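You operate a simulated robot arm through the tools that you are given. There is no shell and no other tool.

You run a simulated robot arm. Do the job below in one go: nothing can be reset, and whatever is moved stays where it is left.

Task
Sweep the grit into the dustpan and tip it into the dust bin.
Fine: nothing lands beside; brush and pan go back. Set down upright: blue hand brush.

Only the result counts: the job must be done as asked and must still hold three seconds after the hand-in. Knocking over, shifting, dropping, spilling or breaking anything else fails it.

Robot
A 7-joint arm with a two-finger parallel gripper, fixed in place. Base frame: the origin is on the floor under the middle of its stand, x ahead of it, y to its left, z up. Readings come in mm, degrees, newtons and seconds.
It reaches about 1372 mm from its shoulder. Its first joint turns from -149.0 to 149.0 degrees. Payload 3.43 kg.
The TCP is the grasp point between the finger pads, 30 mm short of the fingertips. In the tool frame z runs along the fingers and y along their closing line. Largest opening 94 mm; finger width 28, thickness 10; the body of the gripper, 50 by 96 mm, starts 55 mm behind the TCP.
Orientation is that of the tool frame in the base frame, as [roll, pitch, yaw] about the fixed x, y, z axes, in that order (R = Rz(yaw) Ry(pitch) Rx(roll)). With the fingers straight down and closing along the base's y, the tool's x points along the base's -x, its y along +y and its z along -z.

Tools
- The arm moves only by the tool jog_arm. Its argument "targets" is a list of rows, each a list of 3 entries, a list of its own where there are three numbers: the shift along the tool's x, y, z in units of 500 mm (1.0 is 500 mm), then the turn, a rotation vector about the tool's x, y, z in units of 180 degrees (1.0 is 180 degrees), then the opening, from 0 (shut) to 1 (fully open). In form: [[[tx, ty, tz], [ax, ay, az], claw], ...]. A call has 1 to 20 rows; each row is the pose to reach, as a shift and turn from the pose commanded when the call began, along the tool's axes at that moment. A call with a number of a shift or a turn outside -1 to 1 is refused whole. Each row takes 0.2 s and may step no farther than 50 mm and 8.6 degrees from the row before; otherwise, or with a gripper value out of range, the whole call is refused. Where a pose cannot be reached the arm comes as near as it can. A force on the tool above 40 N (or 10 N above the force at the start of the call, whichever is more), or a blocked arm, ends the call early, and 0.2 s more pass. Each finger travels about 45 mm/s and halts on what it meets, pressing with about 45 N; the grip force reading is that of the motor and also rises with nothing between the fingers. The clock runs only during rows and for 0.2 s after the last one: add rows that repeat a pose to give the fingers time. The reply holds the time, the measured pose of the TCP, the force on the tool along the base axes, the opening and the grip force, in the units named above and with some noise, with the torque about the TCP (base axes, N m) and any sound that the robot's microphone picked up, and new pictures: "pictures" is both (left out), scene, wrist or none.
- Cameras (640 x 400 px; columns grow to the right, rows downward): "scene" is fixed at [399.1, -649.9, 1143.3]; the picture's right is [0.63, -0.78, 0.00], its down [-0.37, -0.30, -0.88] and it looks along [0.68, 0.55, -0.47] (base axes); focal length 214 px, centre (320, 200). "wrist" rides on the gripper at [76, 14, -102] in the tool frame; the picture's right is [-0.18, 0.98, 0.00], its down [-0.75, -0.14, -0.64] and it looks along [-0.63, -0.12, 0.77] (tool axes); focal length 243 px, centre (320, 200). There is no depth. A picture from a camera that has moved, and an enlarged one, comes with that camera's place and axes in the base frame and with its lens.
- close_up(camera, box): a new picture of the part [left, top, right, bottom] of that camera's present view, enlarged. No time passes.
- job_done(): hands the job in; it is judged then, once.

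Nothing tells you positions but the pictures and the camera data. Unless the task says otherwise, let go and move clear before handing in.

The tools are called after "Call:" by a JSON object that holds its "api" and its "payload". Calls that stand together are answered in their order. jog_arm: Moves the arm, as the interface text tells. Its arguments: {"type":"object","properties":{"targets":{"type":"array","items":{"type":"array"}},"pictures":{"type":"string","enum":["both","scene","wrist","none"]}},"required":["targets"]} The other tools are called the same way: close_up (camera, box) takes an enlarged picture of a part of a camera's view; job_done () hands the job in.

At the start:

```text
time_s: 0.0
ee_pos: [660.2, -444.4, 1041.6]
tcp_rot: [-179.9, 0.0, -180.0]
ft_force: [0.5, -0.5, 0.3]
wrist_torque: [-0.01, -0.02, -0.02]
grip_width: 94.1
grasp_force: 0.0
```

scene: 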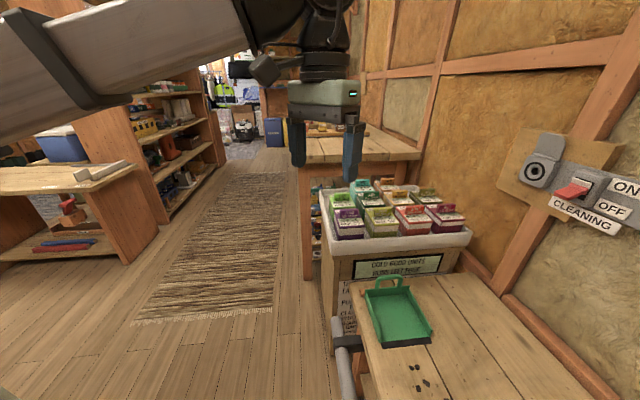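
wrist: 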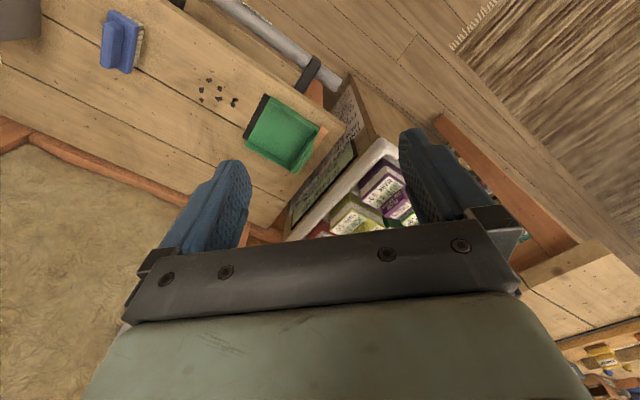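

I see a green dustpan on the workbench with grit next to it, and the blue brush farther along in the wrist view; I take the dust bin to be near the edge of that view. I'll look at enlarged pictures before moving.

Call:
{"api": "close_up", "payload": {"camera": "scene", "box": [320, 240, 560, 400]}}

Call:
{"api": "close_up", "payload": {"camera": "wrist", "box": [0, 0, 360, 220]}}

Call:
{"api": "close_up", "payload": {"camera": "scene", "box": [500, 110, 640, 240]}}

```text
2.50 times, centred on (440, 320) of scene
camera zoom: at [399.1, -649.9, 1143.3], right [0.63, -0.78, 0.0], down [-0.37, -0.3, -0.88], along [0.68, 0.55, -0.47], focal length 536 px, centre (20, -100)
```

zoom: 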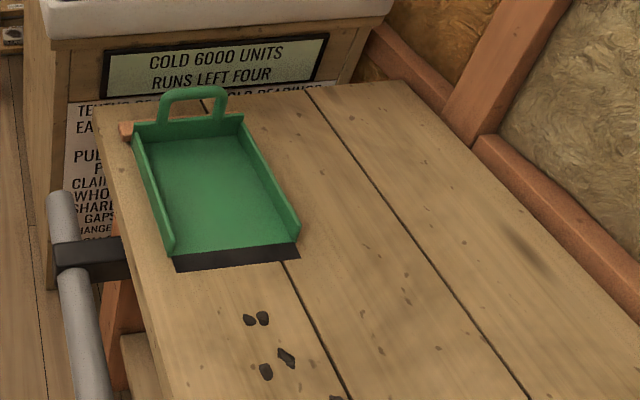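

```text
1.78 times, centred on (180, 110) of wrist
camera zoom: at [584.8, -430.2, 1145.3], right [0.18, 0.98, 0.0], down [0.75, -0.14, 0.64], along [0.63, -0.12, -0.77], focal length 431 px, centre (569, 360)
```

zoom: 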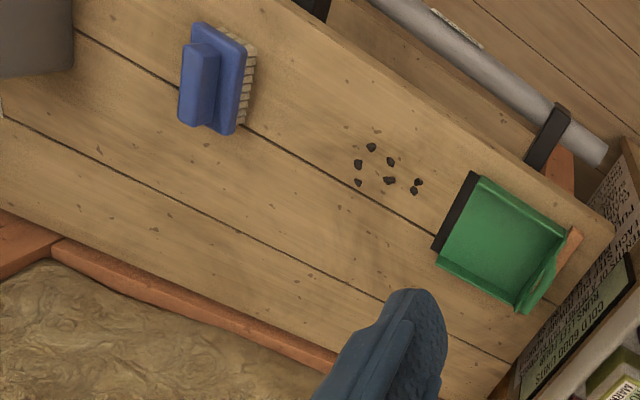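

```text
3.08 times, centred on (570, 175) of scene
camera zoom: at [399.1, -649.9, 1143.3], right [0.63, -0.78, 0.0], down [-0.37, -0.3, -0.88], along [0.68, 0.55, -0.47], focal length 660 px, centre (-449, 277)
```

zoom: 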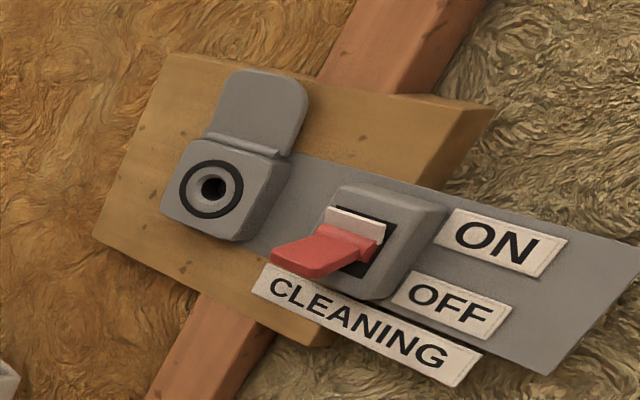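

The bench runs diagonally (about 45°) with its top at roughly z≈553; the pan's mouth faces the grit, the brush stands farther along, and a grey box (likely the bin) sits at the far end. I'll turn the wrist 90° to look toward the brush and the bin.

Call:
{"api": "jog_arm", "payload": {"targets": [[[0, 0, 0], [0, 0, 0.0417], 1], [[0, 0, 0], [0, 0, 0.0833], 1], [[0, 0, 0], [0, 0, 0.125], 1], [[0, 0, 0], [0, 0, 0.1667], 1], [[0, 0, 0], [0, 0, 0.2083], 1], [[0, 0, 0], [0, 0, 0.25], 1], [[0, 0, 0], [0, 0, 0.2917], 1], [[0, 0, 0], [0, 0, 0.3333], 1], [[0, 0, 0], [0, 0, 0.375], 1], [[0, 0, 0], [0, 0, 0.4167], 1], [[0, 0, 0], [0, 0, 0.4583], 1], [[0, 0, 0], [0, 0, 0.5], 1]], "pictures": "both"}}

```text
time_s: 2.6
ee_pos: [661.6, -443.9, 1043.3]
tcp_rot: [179.9, 0.1, 89.8]
ft_force: [0.6, 0.1, -0.2]
wrist_torque: [-0.02, 0.03, -0.02]
grip_width: 93.9
grasp_force: 0.1
camera wrist: at [675.9, -367.8, 1145.3], right [0.98, -0.19, 0.0], down [-0.14, -0.75, 0.64], along [-0.12, -0.63, -0.77], focal length 243 px, centre (320, 200)
```

scene: 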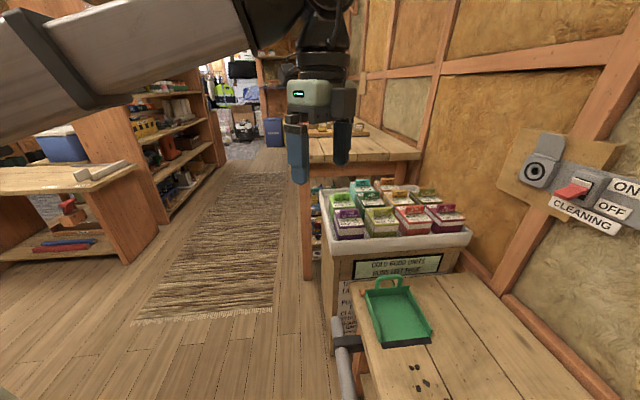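
wrist: 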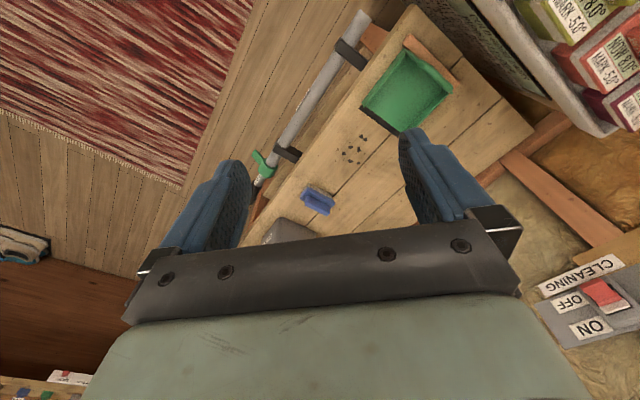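

The wrist view now shows the brush near the centre, around (588,-822), with the bin hidden behind the palm. I'll move toward -y and a bit lower to see the brush and bin better.

Call:
{"api": "jog_arm", "payload": {"targets": [[[-0.08, -0.016, 0.03], [0, 0, 0], 1], [[-0.16, -0.032, 0.06], [0, 0, 0], 1], [[-0.24, -0.048, 0.09], [0, 0, 0], 1], [[-0.32, -0.064, 0.12], [0, 0, 0], 1], [[-0.4, -0.08, 0.15], [0, 0, 0], 1], [[-0.48, -0.096, 0.18], [0, 0, 0], 1]], "pictures": "both"}}

```text
time_s: 4.0
ee_pos: [613.4, -685.3, 950.8]
tcp_rot: [180.0, 0.0, 90.2]
ft_force: [-0.2, 1.0, 1.1]
wrist_torque: [-0.02, -0.01, -0.02]
grip_width: 94.0
grasp_force: 0.0
camera wrist: at [627.9, -608.8, 1055.1], right [0.98, -0.18, 0.0], down [-0.14, -0.75, 0.64], along [-0.12, -0.63, -0.77], focal length 243 px, centre (320, 200)
```

scene: 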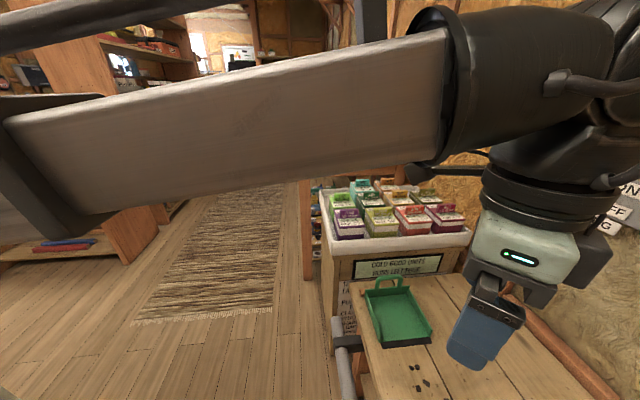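
wrist: 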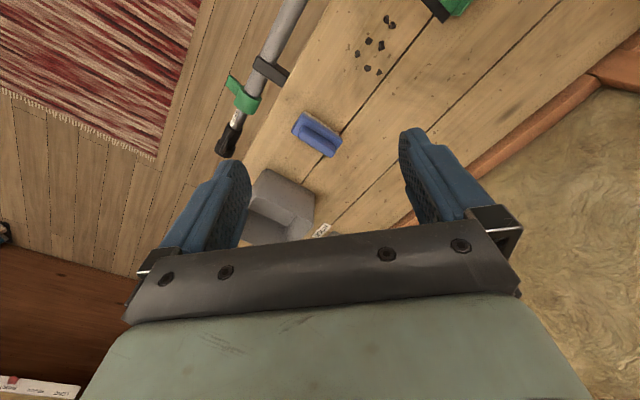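

Call:
{"api": "close_up", "payload": {"camera": "wrist", "box": [200, 80, 440, 250]}}

Call:
{"api": "close_up", "payload": {"camera": "wrist", "box": [200, 0, 480, 175]}}

```text
2.35 times, centred on (320, 165) of wrist
camera zoom: at [627.9, -608.8, 1055.1], right [0.98, -0.18, 0.0], down [-0.14, -0.75, 0.64], along [-0.12, -0.63, -0.77], focal length 571 px, centre (320, 282)
```

zoom: 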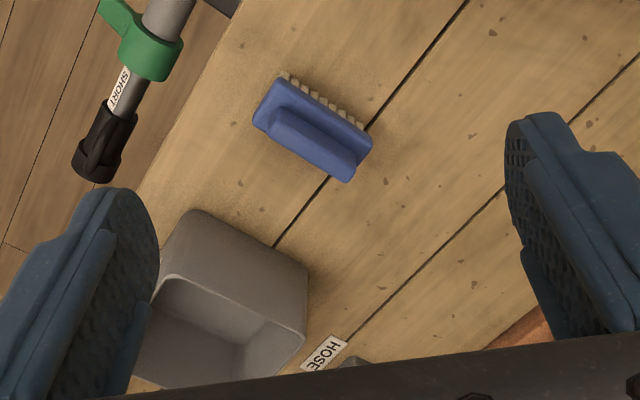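

```text
2.29 times, centred on (340, 88) of wrist
camera zoom: at [627.9, -608.8, 1055.1], right [0.98, -0.18, 0.0], down [-0.14, -0.75, 0.64], along [-0.12, -0.63, -0.77], focal length 555 px, centre (274, 457)
```

zoom: 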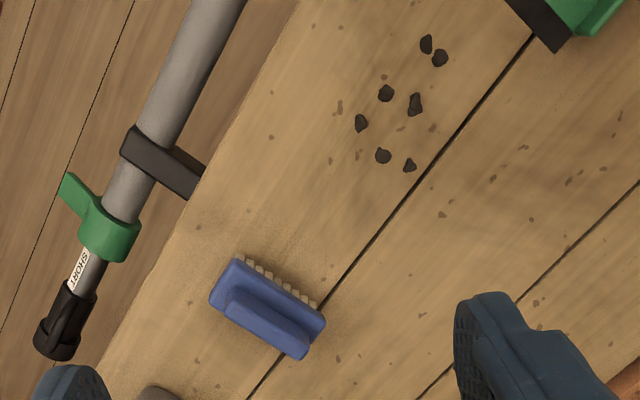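

The grey open-topped box at the far end looks like the dust bin (about 140 mm wide, rim near z≈665), the brush is between it and the grit, and there are seven grit pieces. I'll move closer over the bin for a better look.

Call:
{"api": "jog_arm", "payload": {"targets": [[[-0.066, -0.037, 0], [0, 0, 0], 1], [[-0.132, -0.074, 0], [0, 0, 0], 1], [[-0.198, -0.111, 0], [0, 0, 0], 1], [[-0.264, -0.148, 0], [0, 0, 0], 1], [[-0.33, -0.186, 0], [0, 0, 0], 1], [[-0.33, -0.186, 0], [0, 0, 0], 1]], "pictures": "both"}}

```text
time_s: 5.4
ee_pos: [519.1, -847.9, 952.5]
tcp_rot: [180.0, 0.0, 90.0]
ft_force: [-0.1, 0.1, 0.3]
wrist_torque: [0.02, -0.04, 0.0]
grip_width: 94.0
grasp_force: 0.1
camera wrist: at [534.1, -772.8, 1055.6], right [0.98, -0.18, 0.0], down [-0.14, -0.75, 0.64], along [-0.12, -0.63, -0.77], focal length 243 px, centre (320, 200)
```

scene: 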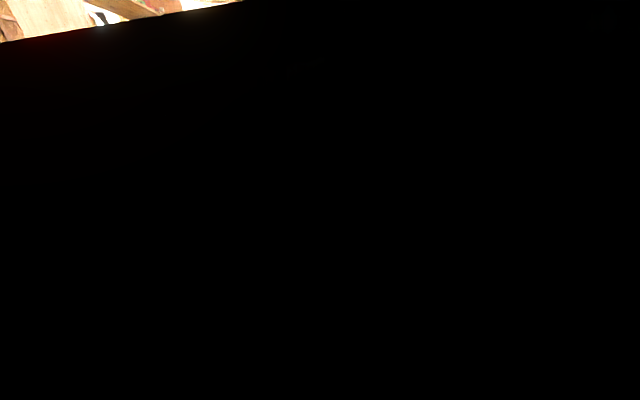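
wrist: 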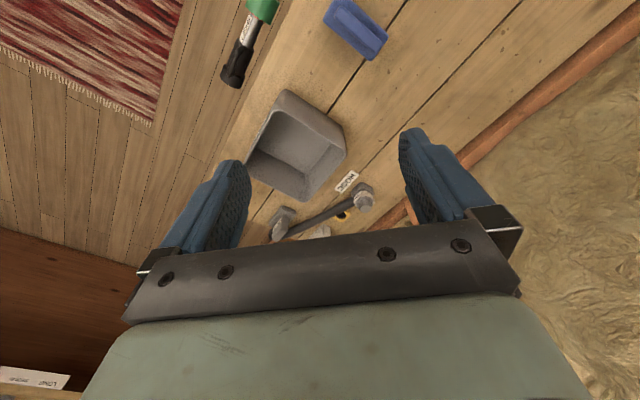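

Call:
{"api": "close_up", "payload": {"camera": "wrist", "box": [210, 70, 410, 240]}}

Call:
{"api": "close_up", "payload": {"camera": "wrist", "box": [200, 0, 440, 150]}}

Call:
{"api": "close_up", "payload": {"camera": "wrist", "box": [0, 300, 130, 400]}}

```text
2.35 times, centred on (310, 155) of wrist
camera zoom: at [534.1, -772.8, 1055.6], right [0.98, -0.18, 0.0], down [-0.14, -0.75, 0.64], along [-0.12, -0.63, -0.77], focal length 571 px, centre (344, 306)
```

zoom: 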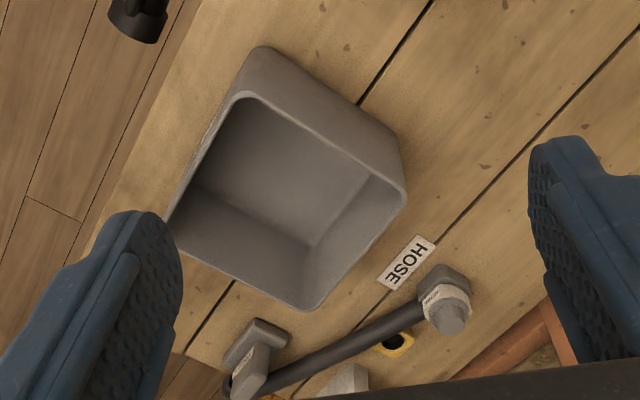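

```text
2.67 times, centred on (320, 75) of wrist
camera zoom: at [534.1, -772.8, 1055.6], right [0.98, -0.18, 0.0], down [-0.14, -0.75, 0.64], along [-0.12, -0.63, -0.77], focal length 647 px, centre (320, 533)
```

zoom: 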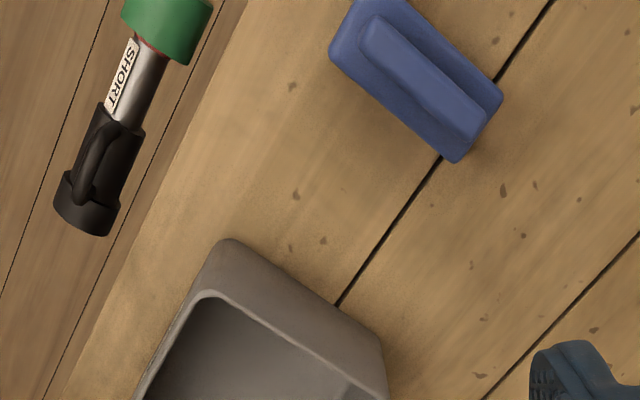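

```text
4.00 times, centred on (65, 350) of wrist
camera zoom: at [534.1, -772.8, 1055.6], right [0.98, -0.18, 0.0], down [-0.14, -0.75, 0.64], along [-0.12, -0.63, -0.77], focal length 970 px, centre (1340, -400)
```

zoom: 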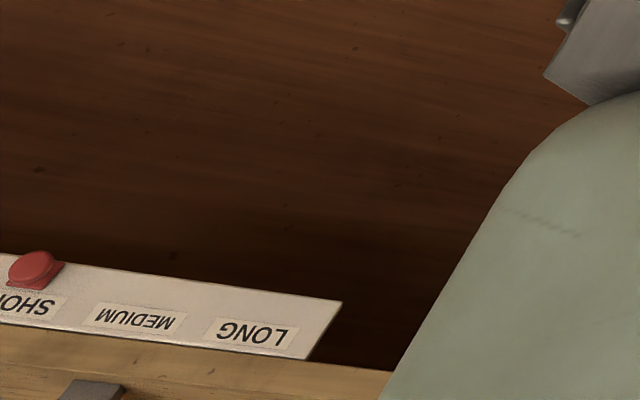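

The bin is an open square box (about 140 mm, rim near z≈667, centre around (441,-994)), and the brush's long axis already lies square to the sweep direction. Next I'll go look closely at the pan and its handle, turning to the yaw I'll use for gripping (135°).

Call:
{"api": "jog_arm", "payload": {"targets": [[[0.0718, 0.0448, 0.0276], [0, 0, -0.025], 1], [[0.1436, 0.0896, 0.0552], [0, 0, -0.05], 1], [[0.2154, 0.1344, 0.0828], [0, 0, -0.075], 1], [[0.2872, 0.1792, 0.1104], [0, 0, -0.1], 1], [[0.359, 0.224, 0.138], [0, 0, -0.125], 1], [[0.4308, 0.2688, 0.1656], [0, 0, -0.15], 1], [[0.5026, 0.3136, 0.1932], [0, 0, -0.175], 1], [[0.5744, 0.3584, 0.2208], [0, 0, -0.2], 1], [[0.6462, 0.4032, 0.2484], [0, 0, -0.225], 1], [[0.718, 0.448, 0.276], [0, 0, -0.25], 1], [[0.718, 0.448, 0.276], [0, 0, -0.25], 1]], "pictures": "both"}}

```text
time_s: 7.8
ee_pos: [744.0, -488.7, 813.7]
tcp_rot: [-179.9, 0.0, 135.1]
ft_force: [-1.3, -0.3, -0.5]
wrist_torque: [0.01, -0.01, -0.04]
grip_width: 94.3
grasp_force: 0.0
camera wrist: at [701.6, -425.3, 917.3], right [0.82, 0.57, 0.0], down [0.43, -0.63, 0.64], along [0.36, -0.53, -0.77], focal length 243 px, centre (320, 200)
```

scene: 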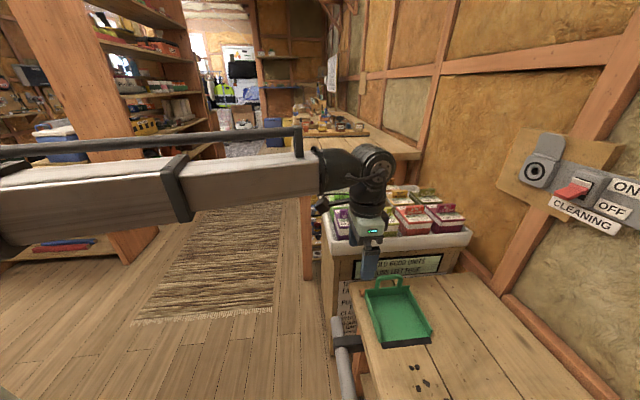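
wrist: 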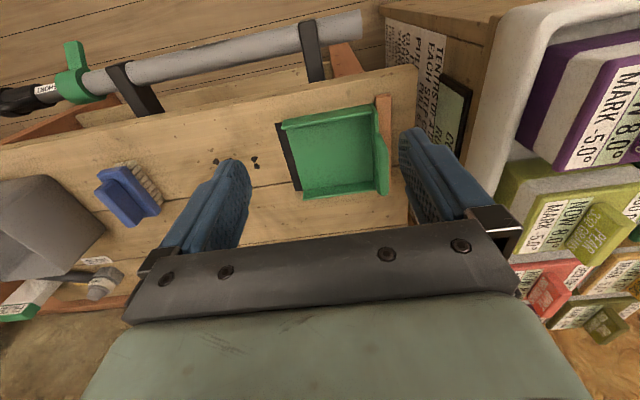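

Call:
{"api": "close_up", "payload": {"camera": "wrist", "box": [240, 70, 440, 220]}}

Call:
{"api": "close_up", "payload": {"camera": "scene", "box": [340, 260, 460, 360]}}

Call:
{"api": "close_up", "payload": {"camera": "wrist", "box": [60, 120, 300, 250]}}

```text
2.67 times, centred on (340, 145) of wrist
camera zoom: at [701.6, -425.3, 917.3], right [0.82, 0.57, 0.0], down [0.43, -0.63, 0.64], along [0.36, -0.53, -0.77], focal length 647 px, centre (267, 347)
```

zoom: 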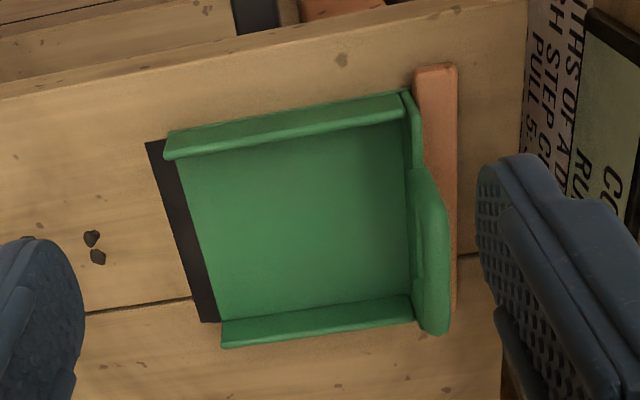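

```text
4.00 times, centred on (400, 310) of scene
camera zoom: at [399.1, -649.9, 1143.3], right [0.63, -0.78, 0.0], down [-0.37, -0.3, -0.88], along [0.68, 0.55, -0.47], focal length 858 px, centre (0, -240)
```

zoom: 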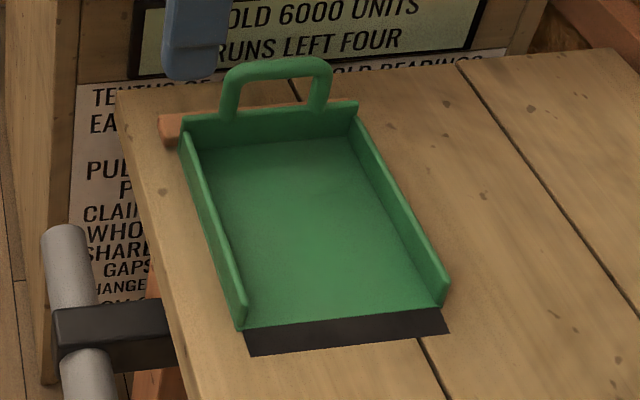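

```text
2.67 times, centred on (180, 185) of wrist
camera zoom: at [701.6, -425.3, 917.3], right [0.82, 0.57, 0.0], down [0.43, -0.63, 0.64], along [0.36, -0.53, -0.77], focal length 647 px, centre (693, 240)
```

zoom: 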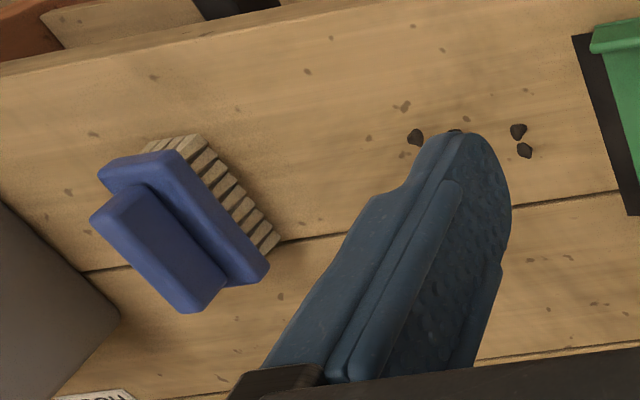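

The pan sits square against a wooden stop, its arch handle stands upright at the rear (top near z≈643), and the brush is centred around (583.5,-821.5) with a ridge handle on top. I'll move above the brush at the gripping yaw to measure its height.

Call:
{"api": "jog_arm", "payload": {"targets": [[[-0.0271, -0.0775, 0.0119], [0, 0, 0], 1], [[-0.0542, -0.155, 0.0239], [0, 0, 0], 1], [[-0.0813, -0.2325, 0.0358], [0, 0, 0], 1], [[-0.1084, -0.31, 0.0477], [0, 0, 0], 1], [[-0.1354, -0.3876, 0.0597], [0, 0, 0], 1], [[-0.1625, -0.4651, 0.0716], [0, 0, 0], 1], [[-0.1896, -0.5426, 0.0835], [0, 0, 0], 1], [[-0.2167, -0.6201, 0.0955], [0, 0, 0], 1], [[-0.2438, -0.6976, 0.1074], [0, 0, 0], 1], [[-0.2438, -0.6976, 0.1074], [0, 0, 0], 1]], "pictures": "both"}}

```text
time_s: 10.0
ee_pos: [583.3, -822.3, 762.2]
tcp_rot: [-180.0, 0.0, 135.0]
ft_force: [0.5, 0.6, 0.8]
wrist_torque: [-0.01, -0.01, -0.02]
grip_width: 94.3
grasp_force: 0.1
camera wrist: at [540.0, -758.6, 864.3], right [0.82, 0.57, 0.0], down [0.43, -0.63, 0.64], along [0.36, -0.53, -0.77], focal length 243 px, centre (320, 200)
```

scene: 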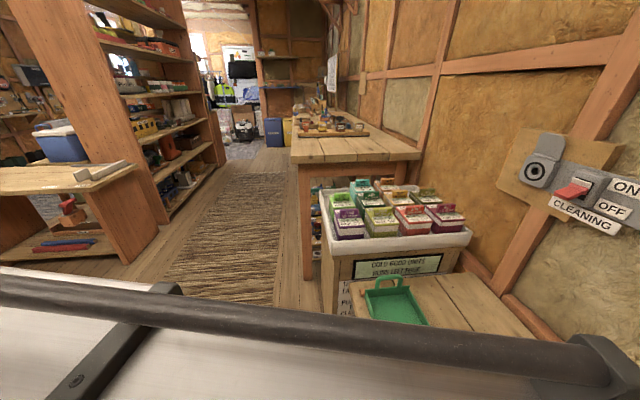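
wrist: 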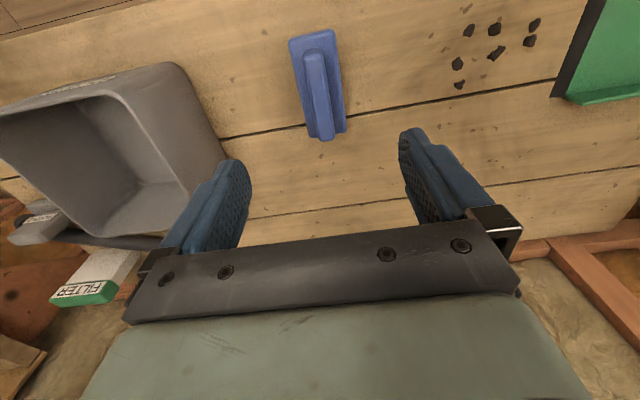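

Call:
{"api": "close_up", "payload": {"camera": "wrist", "box": [0, 40, 260, 320]}}

Call:
{"api": "close_up", "payload": {"camera": "wrist", "box": [240, 10, 400, 160]}}

Call:
{"api": "close_up", "payload": {"camera": "wrist", "box": [420, 0, 640, 130]}}

```text
1.43 times, centred on (130, 180) of wrist
camera zoom: at [540.0, -758.6, 864.3], right [0.82, 0.57, 0.0], down [0.43, -0.63, 0.64], along [0.36, -0.53, -0.77], focal length 347 px, centre (591, 229)
```

zoom: 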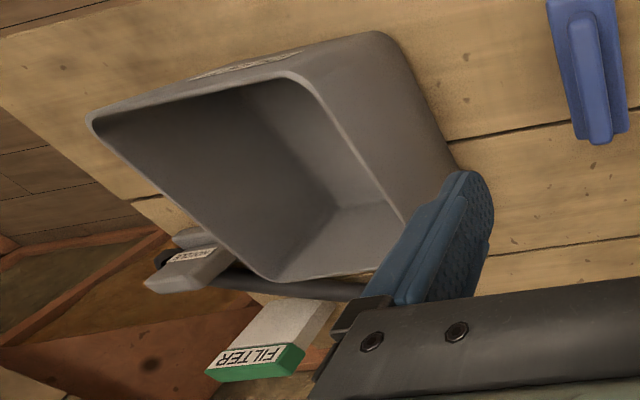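

```text
2.67 times, centred on (320, 85) of wrist
camera zoom: at [540.0, -758.6, 864.3], right [0.82, 0.57, 0.0], down [0.43, -0.63, 0.64], along [0.36, -0.53, -0.77], focal length 647 px, centre (320, 507)
```

zoom: 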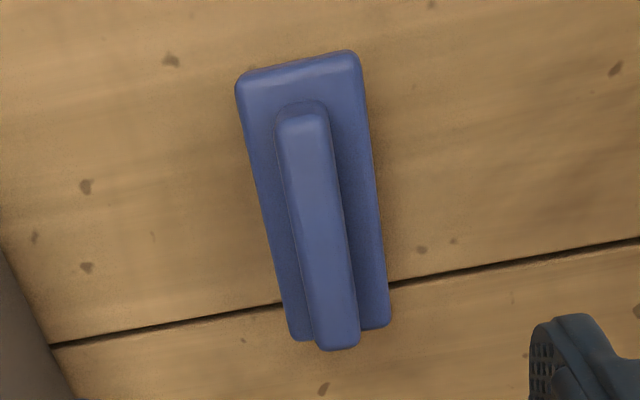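

```text
2.91 times, centred on (530, 65) of wrist
camera zoom: at [540.0, -758.6, 864.3], right [0.82, 0.57, 0.0], down [0.43, -0.63, 0.64], along [0.36, -0.53, -0.77], focal length 706 px, centre (-291, 593)
```

zoom: 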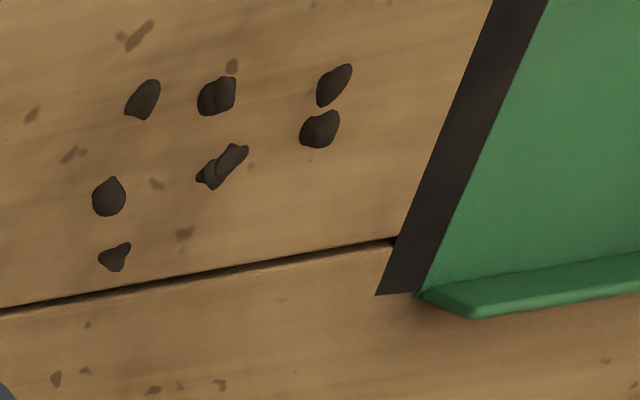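

Call:
{"api": "close_up", "payload": {"camera": "wrist", "box": [60, 60, 140, 110]}}

```text
8.00 times, centred on (100, 85) of wrist
camera zoom: at [540.0, -758.6, 864.3], right [0.82, 0.57, 0.0], down [0.43, -0.63, 0.64], along [0.36, -0.53, -0.77], focal length 1941 px, centre (2080, 1120)
```

zoom: 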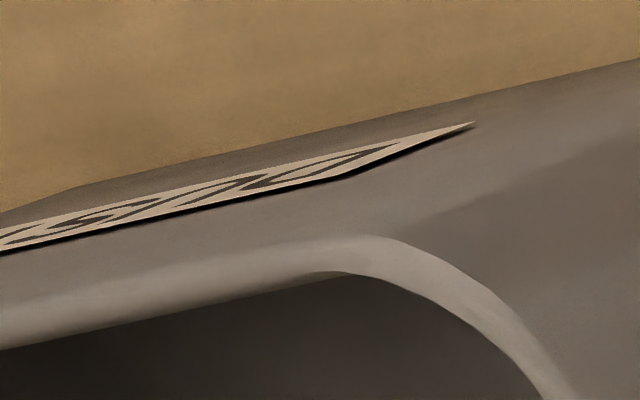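

The brush's ridge handle lies right under the gripper (handle top around z≈630, plate top about 603), and the bin's label reads like "DUST". I'll descend to 20-odd mm above the grip height and check the alignment.

Call:
{"api": "jog_arm", "payload": {"targets": [[[0, 0.001, 0.06], [0, 0, 0], 1], [[0, 0.002, 0.12], [0, 0, 0], 1], [[0, 0.002, 0.18], [0, 0, 0], 1], [[0, 0.002, 0.2], [0, 0, 0], 1], [[0, 0.002, 0.2], [0, 0, 0], 1]], "pictures": "wrist"}}

Call:
{"api": "close_up", "payload": {"camera": "wrist", "box": [180, 80, 500, 260]}}

```text
time_s: 11.2
ee_pos: [584.4, -823.3, 661.2]
tcp_rot: [-179.9, 0.0, 135.1]
ft_force: [0.3, 0.1, 0.4]
wrist_torque: [-0.01, -0.01, 0.01]
grip_width: 94.0
grasp_force: 0.0
camera wrist: at [541.2, -758.9, 763.6], right [0.82, 0.57, 0.0], down [0.43, -0.63, 0.64], along [0.36, -0.53, -0.77], focal length 243 px, centre (320, 200)
```

wrist: 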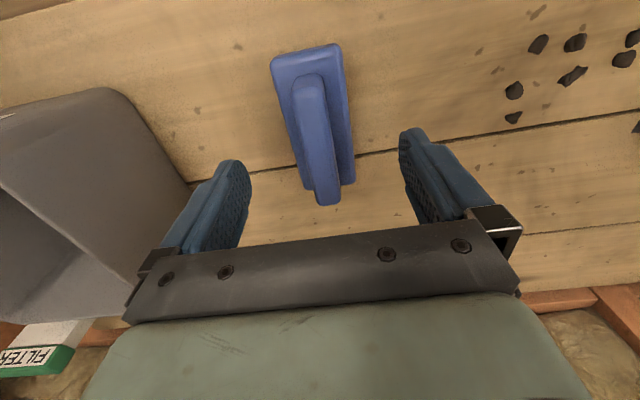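

```text
2.00 times, centred on (340, 170) of wrist
camera zoom: at [541.2, -758.9, 763.6], right [0.82, 0.57, 0.0], down [0.43, -0.63, 0.64], along [0.36, -0.53, -0.77], focal length 485 px, centre (280, 260)
```

zoom: 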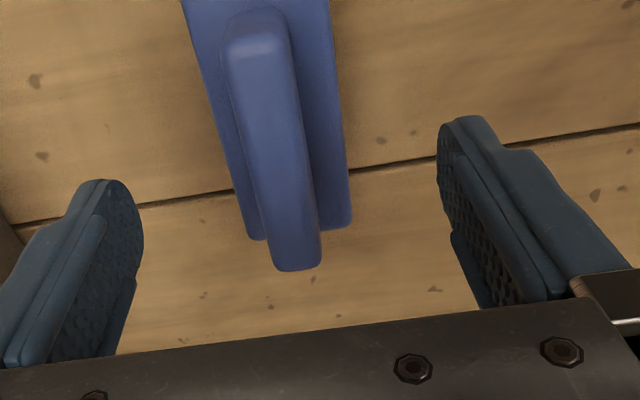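

The handle top triangulates to z≈630 and is centred between the fingers within about 1 mm. I'll go down to z≈638 and close on the ridge handle.

Call:
{"api": "jog_arm", "payload": {"targets": [[[0, 0.001, 0.02], [0, 0, 0], 1], [[0, 0.001, 0.036], [0, 0, 0], 1], [[0, 0.001, 0.045], [0, 0, 0], 1], [[0, 0.001, 0.045], [0, 0, 0], 1], [[0, 0.001, 0.045], [0, 0, 0], 0.5], [[0, 0.001, 0.045], [0, 0, 0], 0.3], [[0, 0.001, 0.045], [0, 0, 0], 0], [[0, 0.001, 0.045], [0, 0, 0], 0], [[0, 0.001, 0.045], [0, 0, 0], 0], [[0, 0.001, 0.045], [0, 0, 0], 0], [[0, 0.001, 0.045], [0, 0, 0], 0]], "pictures": "both"}}

```text
time_s: 13.6
ee_pos: [585.2, -821.6, 638.6]
tcp_rot: [180.0, 0.0, 134.9]
ft_force: [0.2, 0.7, -0.1]
wrist_torque: [-0.02, -0.01, -0.02]
grip_width: 22.0
grasp_force: 45.1
camera wrist: at [541.5, -758.3, 741.8], right [0.82, 0.57, 0.0], down [0.43, -0.63, 0.64], along [0.36, -0.53, -0.77], focal length 243 px, centre (320, 200)
```

scene: 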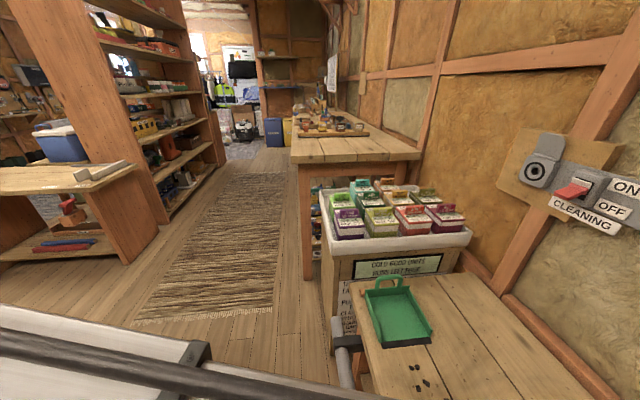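
wrist: 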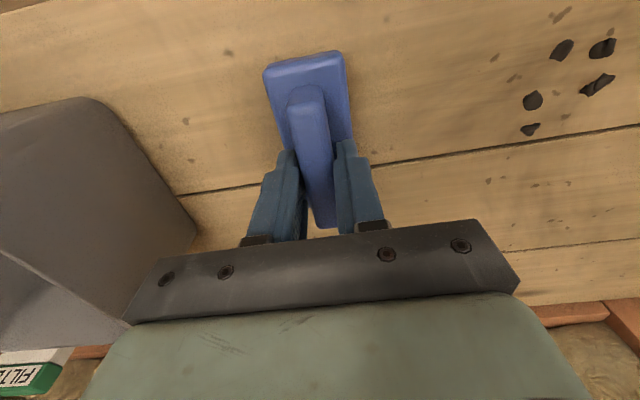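

The gripper holds the brush handle at 22 mm width. I'll lift slightly to check the hold, before lowering again to a millimetre above the bench for the sweep.

Call:
{"api": "jog_arm", "payload": {"targets": [[[0, 0, -0.01], [0, 0, 0], 0], [[0, 0, -0.024], [0, 0, 0], 0], [[0, 0, -0.024], [0, 0, 0], 0], [[0, 0, -0.024], [0, 0, 0], 0]], "pictures": "wrist"}}

Call:
{"api": "close_up", "payload": {"camera": "wrist", "box": [220, 30, 420, 250]}}

```text
time_s: 14.6
ee_pos: [584.0, -823.1, 650.1]
tcp_rot: [180.0, -0.1, 135.0]
ft_force: [0.6, 0.9, -1.2]
wrist_torque: [0.03, -0.01, 0.01]
grip_width: 22.0
grasp_force: 45.0
camera wrist: at [541.0, -758.6, 753.0], right [0.82, 0.57, 0.0], down [0.43, -0.63, 0.64], along [0.36, -0.53, -0.77], focal length 243 px, centre (320, 200)
```

wrist: 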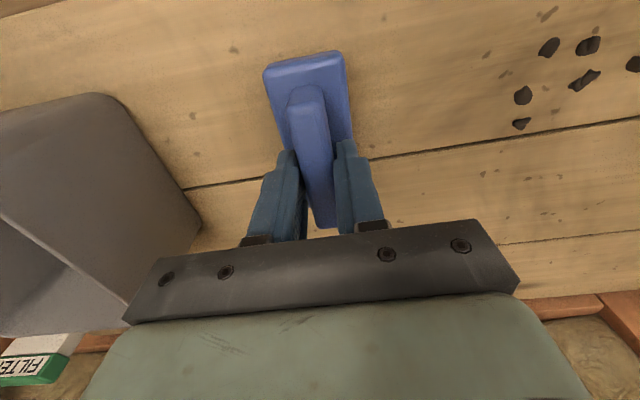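

```text
1.82 times, centred on (320, 140) of wrist
camera zoom: at [541.0, -758.6, 753.0], right [0.82, 0.57, 0.0], down [0.43, -0.63, 0.64], along [0.36, -0.53, -0.77], focal length 441 px, centre (320, 309)
```

zoom: 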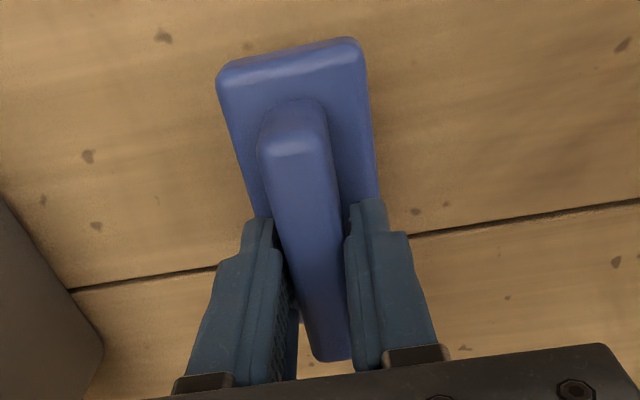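

The brush is held firmly (12 mm off the bench). I'll lower it to about 1 mm above the bench behind the grit and sweep slowly along the bench toward the pan, stopping just short of the lip.

Call:
{"api": "jog_arm", "payload": {"targets": [[[0, 0.05, 0], [0, 0, 0], 0], [[0, 0.1, 0.01], [0, 0, 0], 0], [[0, 0.15, 0.018], [0, 0, 0], 0], [[0, 0.2, 0.022], [0, 0, 0], 0], [[0, 0.22, 0.022], [0, 0, 0], 0], [[0, 0.24, 0.022], [0, 0, 0], 0], [[0, 0.26, 0.022], [0, 0, 0], 0], [[0, 0.28, 0.022], [0, 0, 0], 0], [[0, 0.3, 0.022], [0, 0, 0], 0], [[0, 0.32, 0.022], [0, 0, 0], 0], [[0, 0.34, 0.022], [0, 0, 0], 0], [[0, 0.36, 0.022], [0, 0, 0], 0]], "pictures": "both"}}

Call:
{"api": "close_up", "payload": {"camera": "wrist", "box": [200, 0, 500, 190]}}

Call:
{"api": "close_up", "payload": {"camera": "scene", "box": [340, 260, 520, 400]}}

```text
time_s: 17.2
ee_pos: [712.5, -695.7, 639.9]
tcp_rot: [-179.9, 0.0, 135.0]
ft_force: [-0.3, -0.6, -0.3]
wrist_torque: [0.01, 0.02, 0.02]
grip_width: 21.7
grasp_force: 44.9
camera wrist: at [668.8, -631.7, 742.2], right [0.82, 0.57, 0.0], down [0.43, -0.63, 0.64], along [0.36, -0.53, -0.77], focal length 243 px, centre (320, 200)
```

scene: 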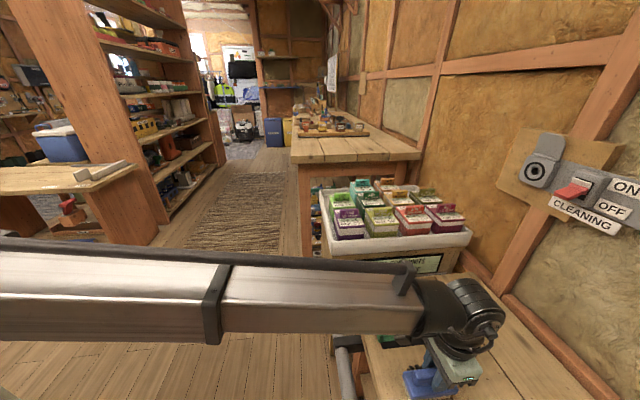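
wrist: 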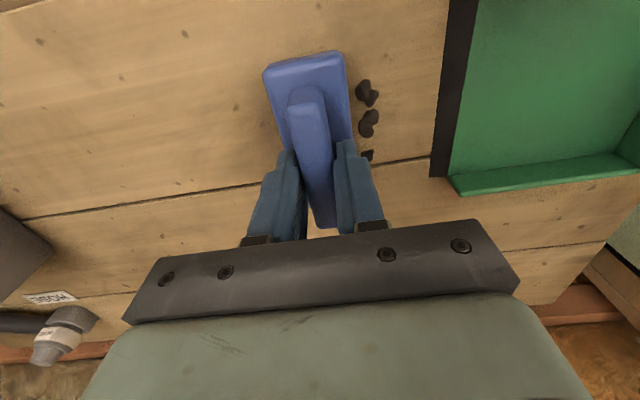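

```text
2.11 times, centred on (350, 95) of wrist
camera zoom: at [668.8, -631.7, 742.2], right [0.82, 0.57, 0.0], down [0.43, -0.63, 0.64], along [0.36, -0.53, -0.77], focal length 511 px, centre (257, 421)
```

zoom: 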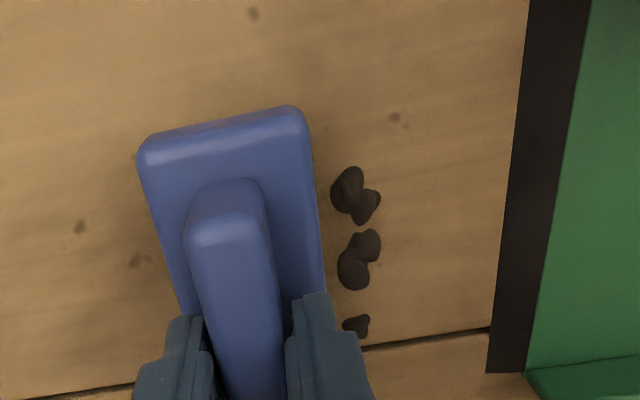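

```text
2.86 times, centred on (430, 330) of scene
camera zoom: at [399.1, -649.9, 1143.3], right [0.63, -0.78, 0.0], down [-0.37, -0.3, -0.88], along [0.68, 0.55, -0.47], focal length 613 px, centre (6, -171)
```

zoom: 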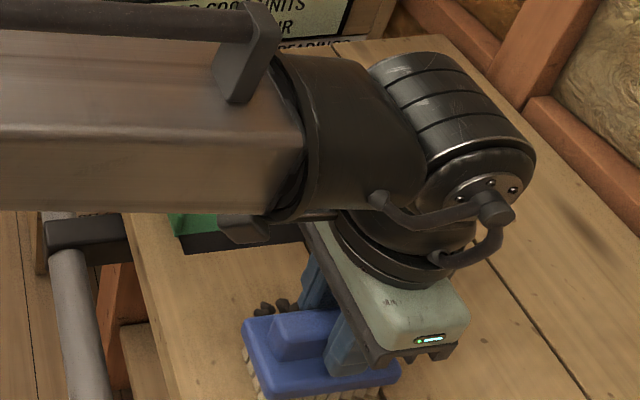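

The grit is gathering in a line in front of the brush and moving squarely toward the pan mouth. I'll continue to just before the lip and look again.

Call:
{"api": "jog_arm", "payload": {"targets": [[[0, 0.02, 0], [0, 0, 0], 0], [[0, 0.04, 0], [0, 0, 0], 0], [[0, 0.06, 0], [0, 0, 0], 0], [[0, 0.08, 0], [0, 0, 0], 0], [[0, 0.1, 0], [0, 0, 0], 0], [[0, 0.112, 0], [0, 0, 0], 0]], "pictures": "wrist"}}

Call:
{"api": "close_up", "payload": {"camera": "wrist", "box": [240, 0, 500, 190]}}

```text
time_s: 18.6
ee_pos: [754.3, -654.6, 638.4]
tcp_rot: [-180.0, 0.0, 135.1]
ft_force: [-0.3, -0.2, -1.4]
wrist_torque: [0.04, 0.0, -0.04]
grip_width: 21.6
grasp_force: 44.9
camera wrist: at [708.8, -590.7, 742.4], right [0.82, 0.57, 0.0], down [0.43, -0.63, 0.64], along [0.36, -0.53, -0.77], focal length 243 px, centre (320, 200)
```

wrist: 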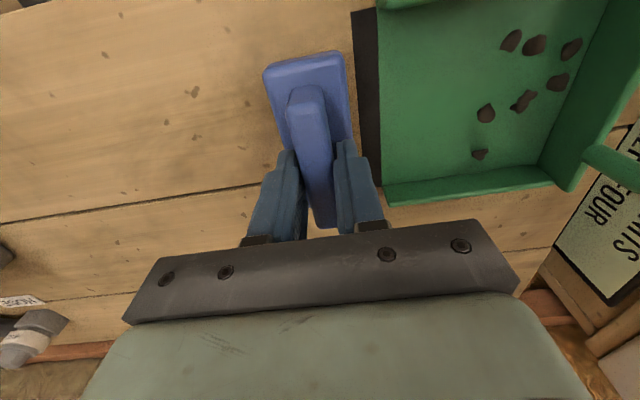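

```text
2.11 times, centred on (370, 95) of wrist
camera zoom: at [708.8, -590.7, 742.4], right [0.82, 0.57, 0.0], down [0.43, -0.63, 0.64], along [0.36, -0.53, -0.77], focal length 511 px, centre (215, 421)
```

zoom: 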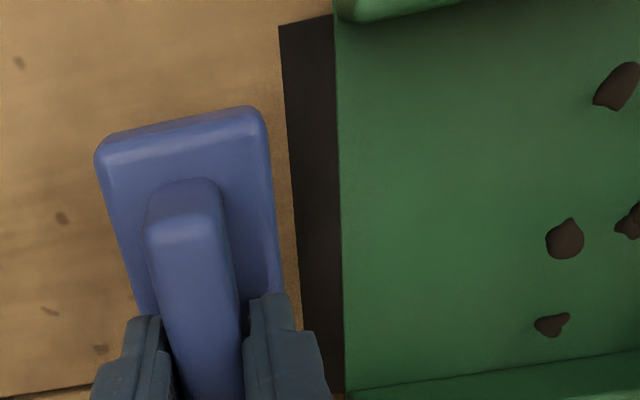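

All seven grit pieces are now inside the pan. I'll lift the brush, carry it back to where it stood and lower it to its original height before releasing.

Call:
{"api": "jog_arm", "payload": {"targets": [[[0, 0, -0.05], [0, 0, 0], 0], [[0, 0, -0.1], [0, 0, 0], 0], [[0, -0.08, -0.1], [0, 0, 0], 0], [[0, -0.16, -0.1], [0, 0, 0], 0], [[0, -0.24, -0.1], [0, 0, 0], 0], [[0, -0.32, -0.1], [0, 0, 0], 0], [[0, -0.4, -0.1], [0, 0, 0], 0], [[0, -0.46, -0.1], [0, 0, 0], 0], [[0, -0.472, -0.1], [0, 0, 0], 0], [[0, -0.472, -0.06], [0, 0, 0], 0], [[0, -0.472, -0.03], [0, 0, 0], 0], [[0, -0.472, -0.012], [0, 0, 0], 0], [[0, -0.472, -0.004], [0, 0, 0], 0], [[0, -0.472, 0.001], [0, 0, 0], 0], [[0, -0.472, 0.001], [0, 0, 0], 0], [[0, -0.472, 0.001], [0, 0, 0], 0]], "pictures": "both"}}

Call:
{"api": "close_up", "payload": {"camera": "scene", "box": [340, 260, 520, 400]}}

```text
time_s: 22.0
ee_pos: [584.5, -822.0, 638.8]
tcp_rot: [179.9, 0.0, 134.9]
ft_force: [-1.0, -0.8, -0.8]
wrist_torque: [-0.03, -0.01, -0.01]
grip_width: 21.7
grasp_force: 45.3
camera wrist: at [541.2, -758.3, 742.4], right [0.82, 0.57, 0.0], down [0.43, -0.63, 0.64], along [0.36, -0.53, -0.77], focal length 243 px, centre (320, 200)
```

scene: 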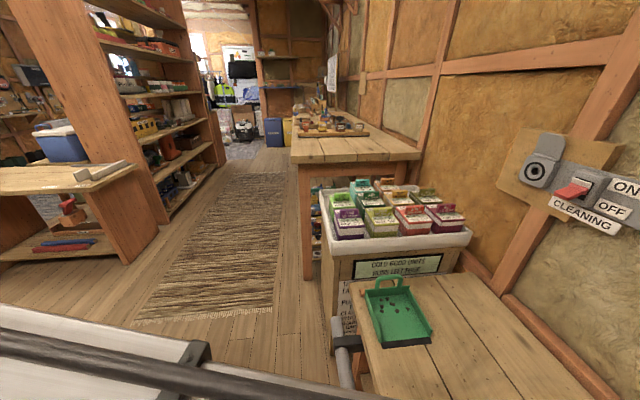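
wrist: 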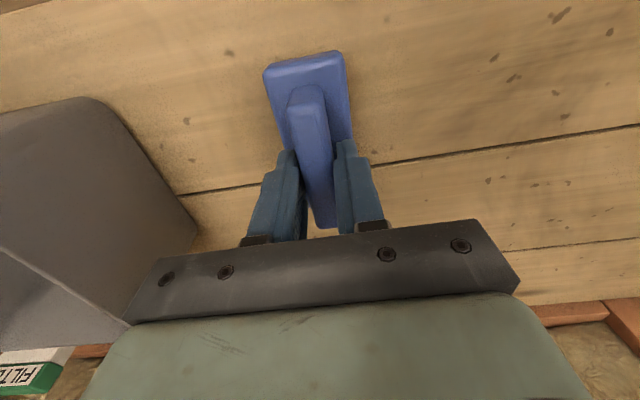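

```text
2.86 times, centred on (430, 330) of scene
camera zoom: at [399.1, -649.9, 1143.3], right [0.63, -0.78, 0.0], down [-0.37, -0.3, -0.88], along [0.68, 0.55, -0.47], focal length 613 px, centre (6, -171)
```

zoom: 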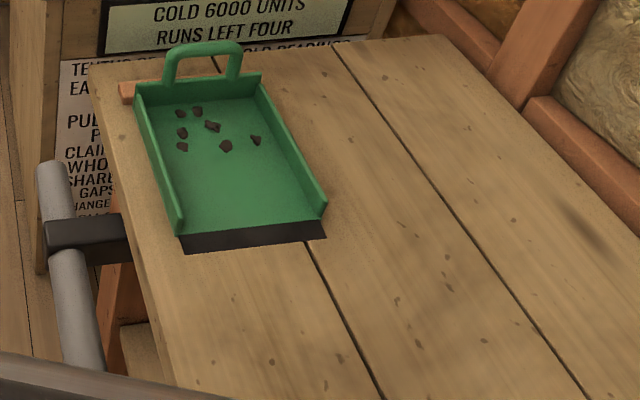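

The picture shows the brush back at its original spot and the bench clear, with the grit all inside the pan. I'll lower a last half millimetre, release the brush and rise straight up.

Call:
{"api": "jog_arm", "payload": {"targets": [[[0, 0, 0.001], [0, 0, 0], 0], [[0, 0, 0.001], [0, 0, 0], 0], [[0, 0, 0.001], [0, 0, 0], 0.3], [[0, 0, 0.001], [0, 0, 0], 0.6], [[0, 0, 0.001], [0, 0, 0], 1], [[0, 0, 0.001], [0, 0, 0], 1], [[0, 0, 0.001], [0, 0, 0], 1], [[0, 0, -0.04], [0, 0, 0], 1], [[0, 0, -0.12], [0, 0, 0], 1], [[0, 0, -0.2], [0, 0, 0], 1], [[0, 0, -0.244], [0, 0, 0], 1], [[0, 0, -0.244], [0, 0, 0], 1]], "pictures": "both"}}

Call:
{"api": "close_up", "payload": {"camera": "wrist", "box": [240, 10, 400, 160]}}

```text
time_s: 24.6
ee_pos: [584.8, -823.0, 762.8]
tcp_rot: [180.0, 0.0, 135.0]
ft_force: [-0.5, 0.1, 0.0]
wrist_torque: [0.01, 0.0, 0.01]
grip_width: 94.1
grasp_force: 0.0
camera wrist: at [542.0, -758.2, 865.6], right [0.82, 0.57, 0.0], down [0.43, -0.63, 0.64], along [0.36, -0.53, -0.77], focal length 243 px, centre (320, 200)
```

scene: 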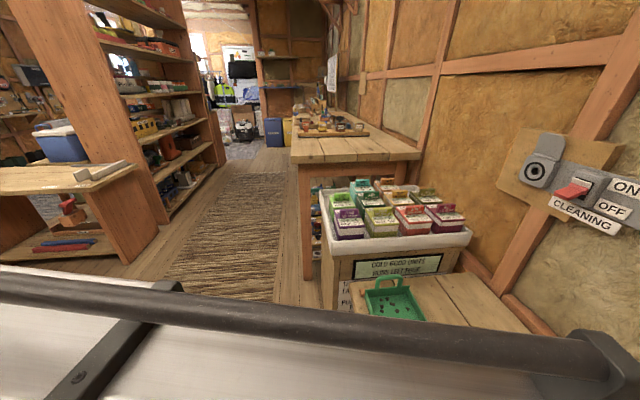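
wrist: 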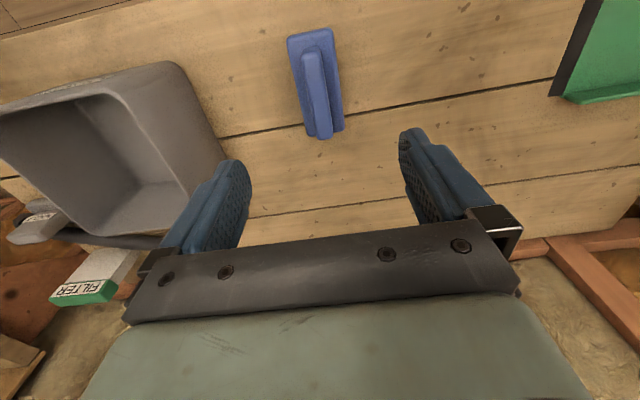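

```text
2.67 times, centred on (320, 85) of wrist
camera zoom: at [542.0, -758.2, 865.6], right [0.82, 0.57, 0.0], down [0.43, -0.63, 0.64], along [0.36, -0.53, -0.77], focal length 647 px, centre (320, 507)
```

zoom: 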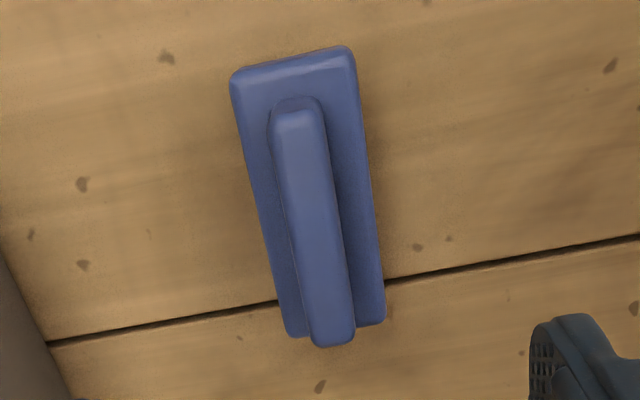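

The brush stands upright back where it was. Before going for the pan handle I need to know how close the seed-box tray is behind it, so I'll enlarge that area.

Call:
{"api": "close_up", "payload": {"camera": "scene", "box": [310, 170, 490, 320]}}

Call:
{"api": "close_up", "payload": {"camera": "scene", "box": [350, 250, 440, 325]}}

```text
2.67 times, centred on (400, 245) of scene
camera zoom: at [399.1, -649.9, 1143.3], right [0.63, -0.78, 0.0], down [-0.37, -0.3, -0.88], along [0.68, 0.55, -0.47], focal length 572 px, centre (107, 80)
```

zoom: 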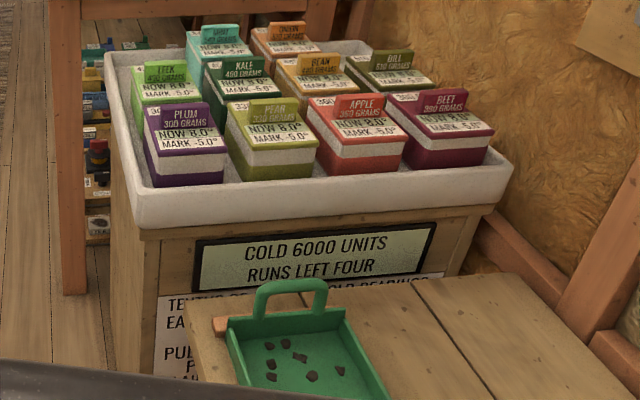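

```text
5.33 times, centred on (395, 288) of scene
camera zoom: at [399.1, -649.9, 1143.3], right [0.63, -0.78, 0.0], down [-0.37, -0.3, -0.88], along [0.68, 0.55, -0.47], focal length 1144 px, centre (-80, -267)
```

zoom: 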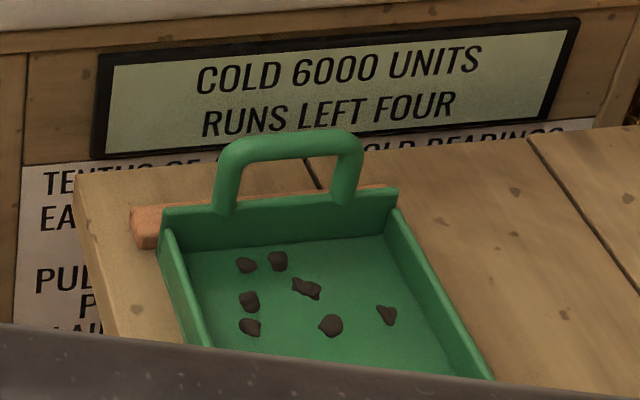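

The tray overhangs close behind the pan handle, so clearance there matters. I'll move to a safe spot above and in front of the pan to triangulate the handle and the tray's front edge.

Call:
{"api": "jog_arm", "payload": {"targets": [[[0.0188, 0.0735, -0.008], [0, 0, 0], 1], [[0.0376, 0.147, -0.016], [0, 0, 0], 1], [[0.0564, 0.2205, -0.024], [0, 0, 0], 1], [[0.0752, 0.294, -0.032], [0, 0, 0], 1], [[0.094, 0.3675, -0.04], [0, 0, 0], 1], [[0.1128, 0.441, -0.048], [0, 0, 0], 1], [[0.1316, 0.5145, -0.056], [0, 0, 0], 1], [[0.1504, 0.588, -0.064], [0, 0, 0], 1], [[0.1692, 0.6615, -0.072], [0, 0, 0], 1], [[0.188, 0.735, -0.08], [0, 0, 0], 1], [[0.188, 0.735, -0.08], [0, 0, 0], 1]], "pictures": "both"}}

Call:
{"api": "close_up", "payload": {"camera": "wrist", "box": [200, 20, 440, 200]}}

Call:
{"api": "close_up", "payload": {"camera": "wrist", "box": [330, 0, 570, 180]}}

```text
time_s: 27.0
ee_pos: [779.3, -496.7, 800.7]
tcp_rot: [180.0, 0.1, 135.0]
ft_force: [-0.1, 0.9, -0.2]
wrist_torque: [-0.01, 0.0, 0.02]
grip_width: 93.8
grasp_force: 0.0
camera wrist: at [736.3, -432.4, 903.0], right [0.83, 0.56, 0.0], down [0.43, -0.63, 0.64], along [0.36, -0.53, -0.77], focal length 243 px, centre (320, 200)
```

scene: 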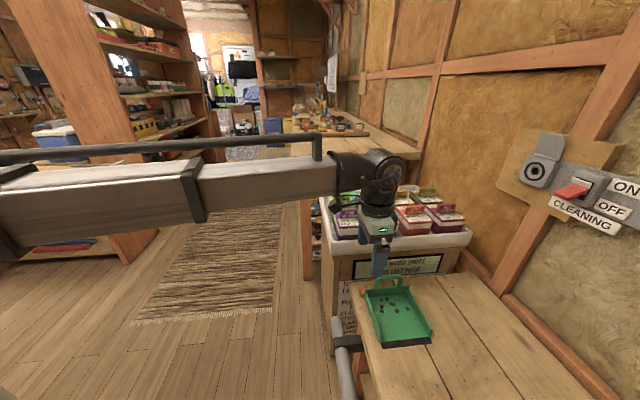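
wrist: 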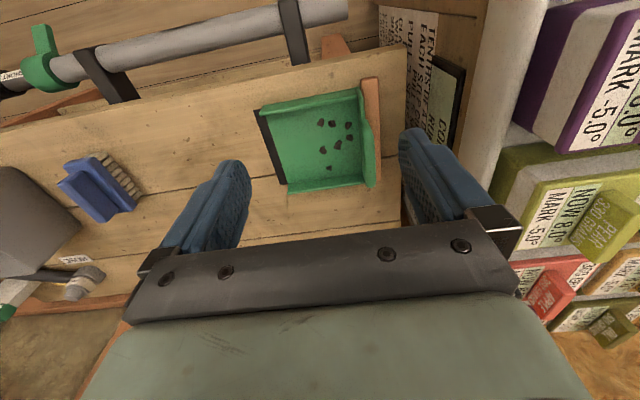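

```text
2.22 times, centred on (320, 110) of wrist
camera zoom: at [736.3, -432.4, 903.0], right [0.83, 0.56, 0.0], down [0.43, -0.63, 0.64], along [0.36, -0.53, -0.77], focal length 539 px, centre (320, 400)
```

zoom: 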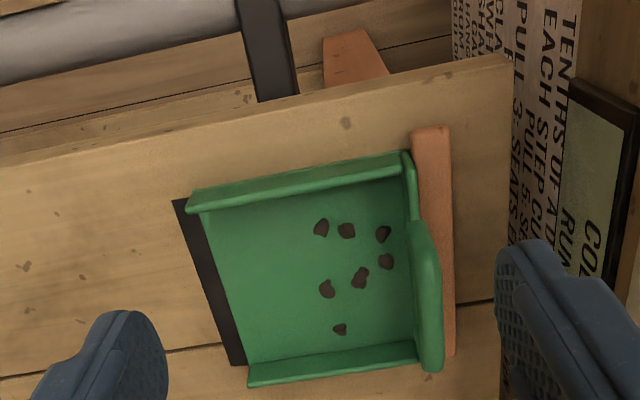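

```text
2.22 times, centred on (450, 90) of wrist
camera zoom: at [736.3, -432.4, 903.0], right [0.83, 0.56, 0.0], down [0.43, -0.63, 0.64], along [0.36, -0.53, -0.77], focal length 539 px, centre (31, 444)
```

zoom: 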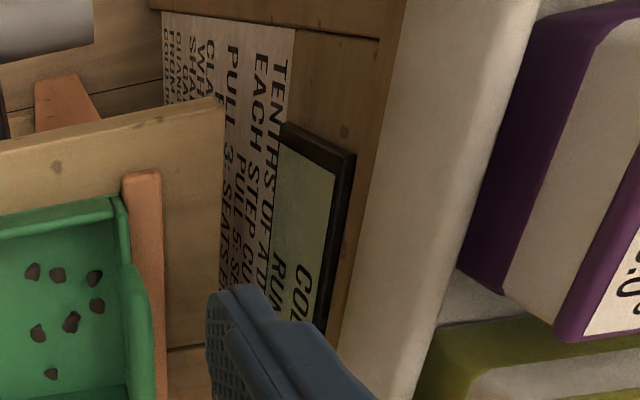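

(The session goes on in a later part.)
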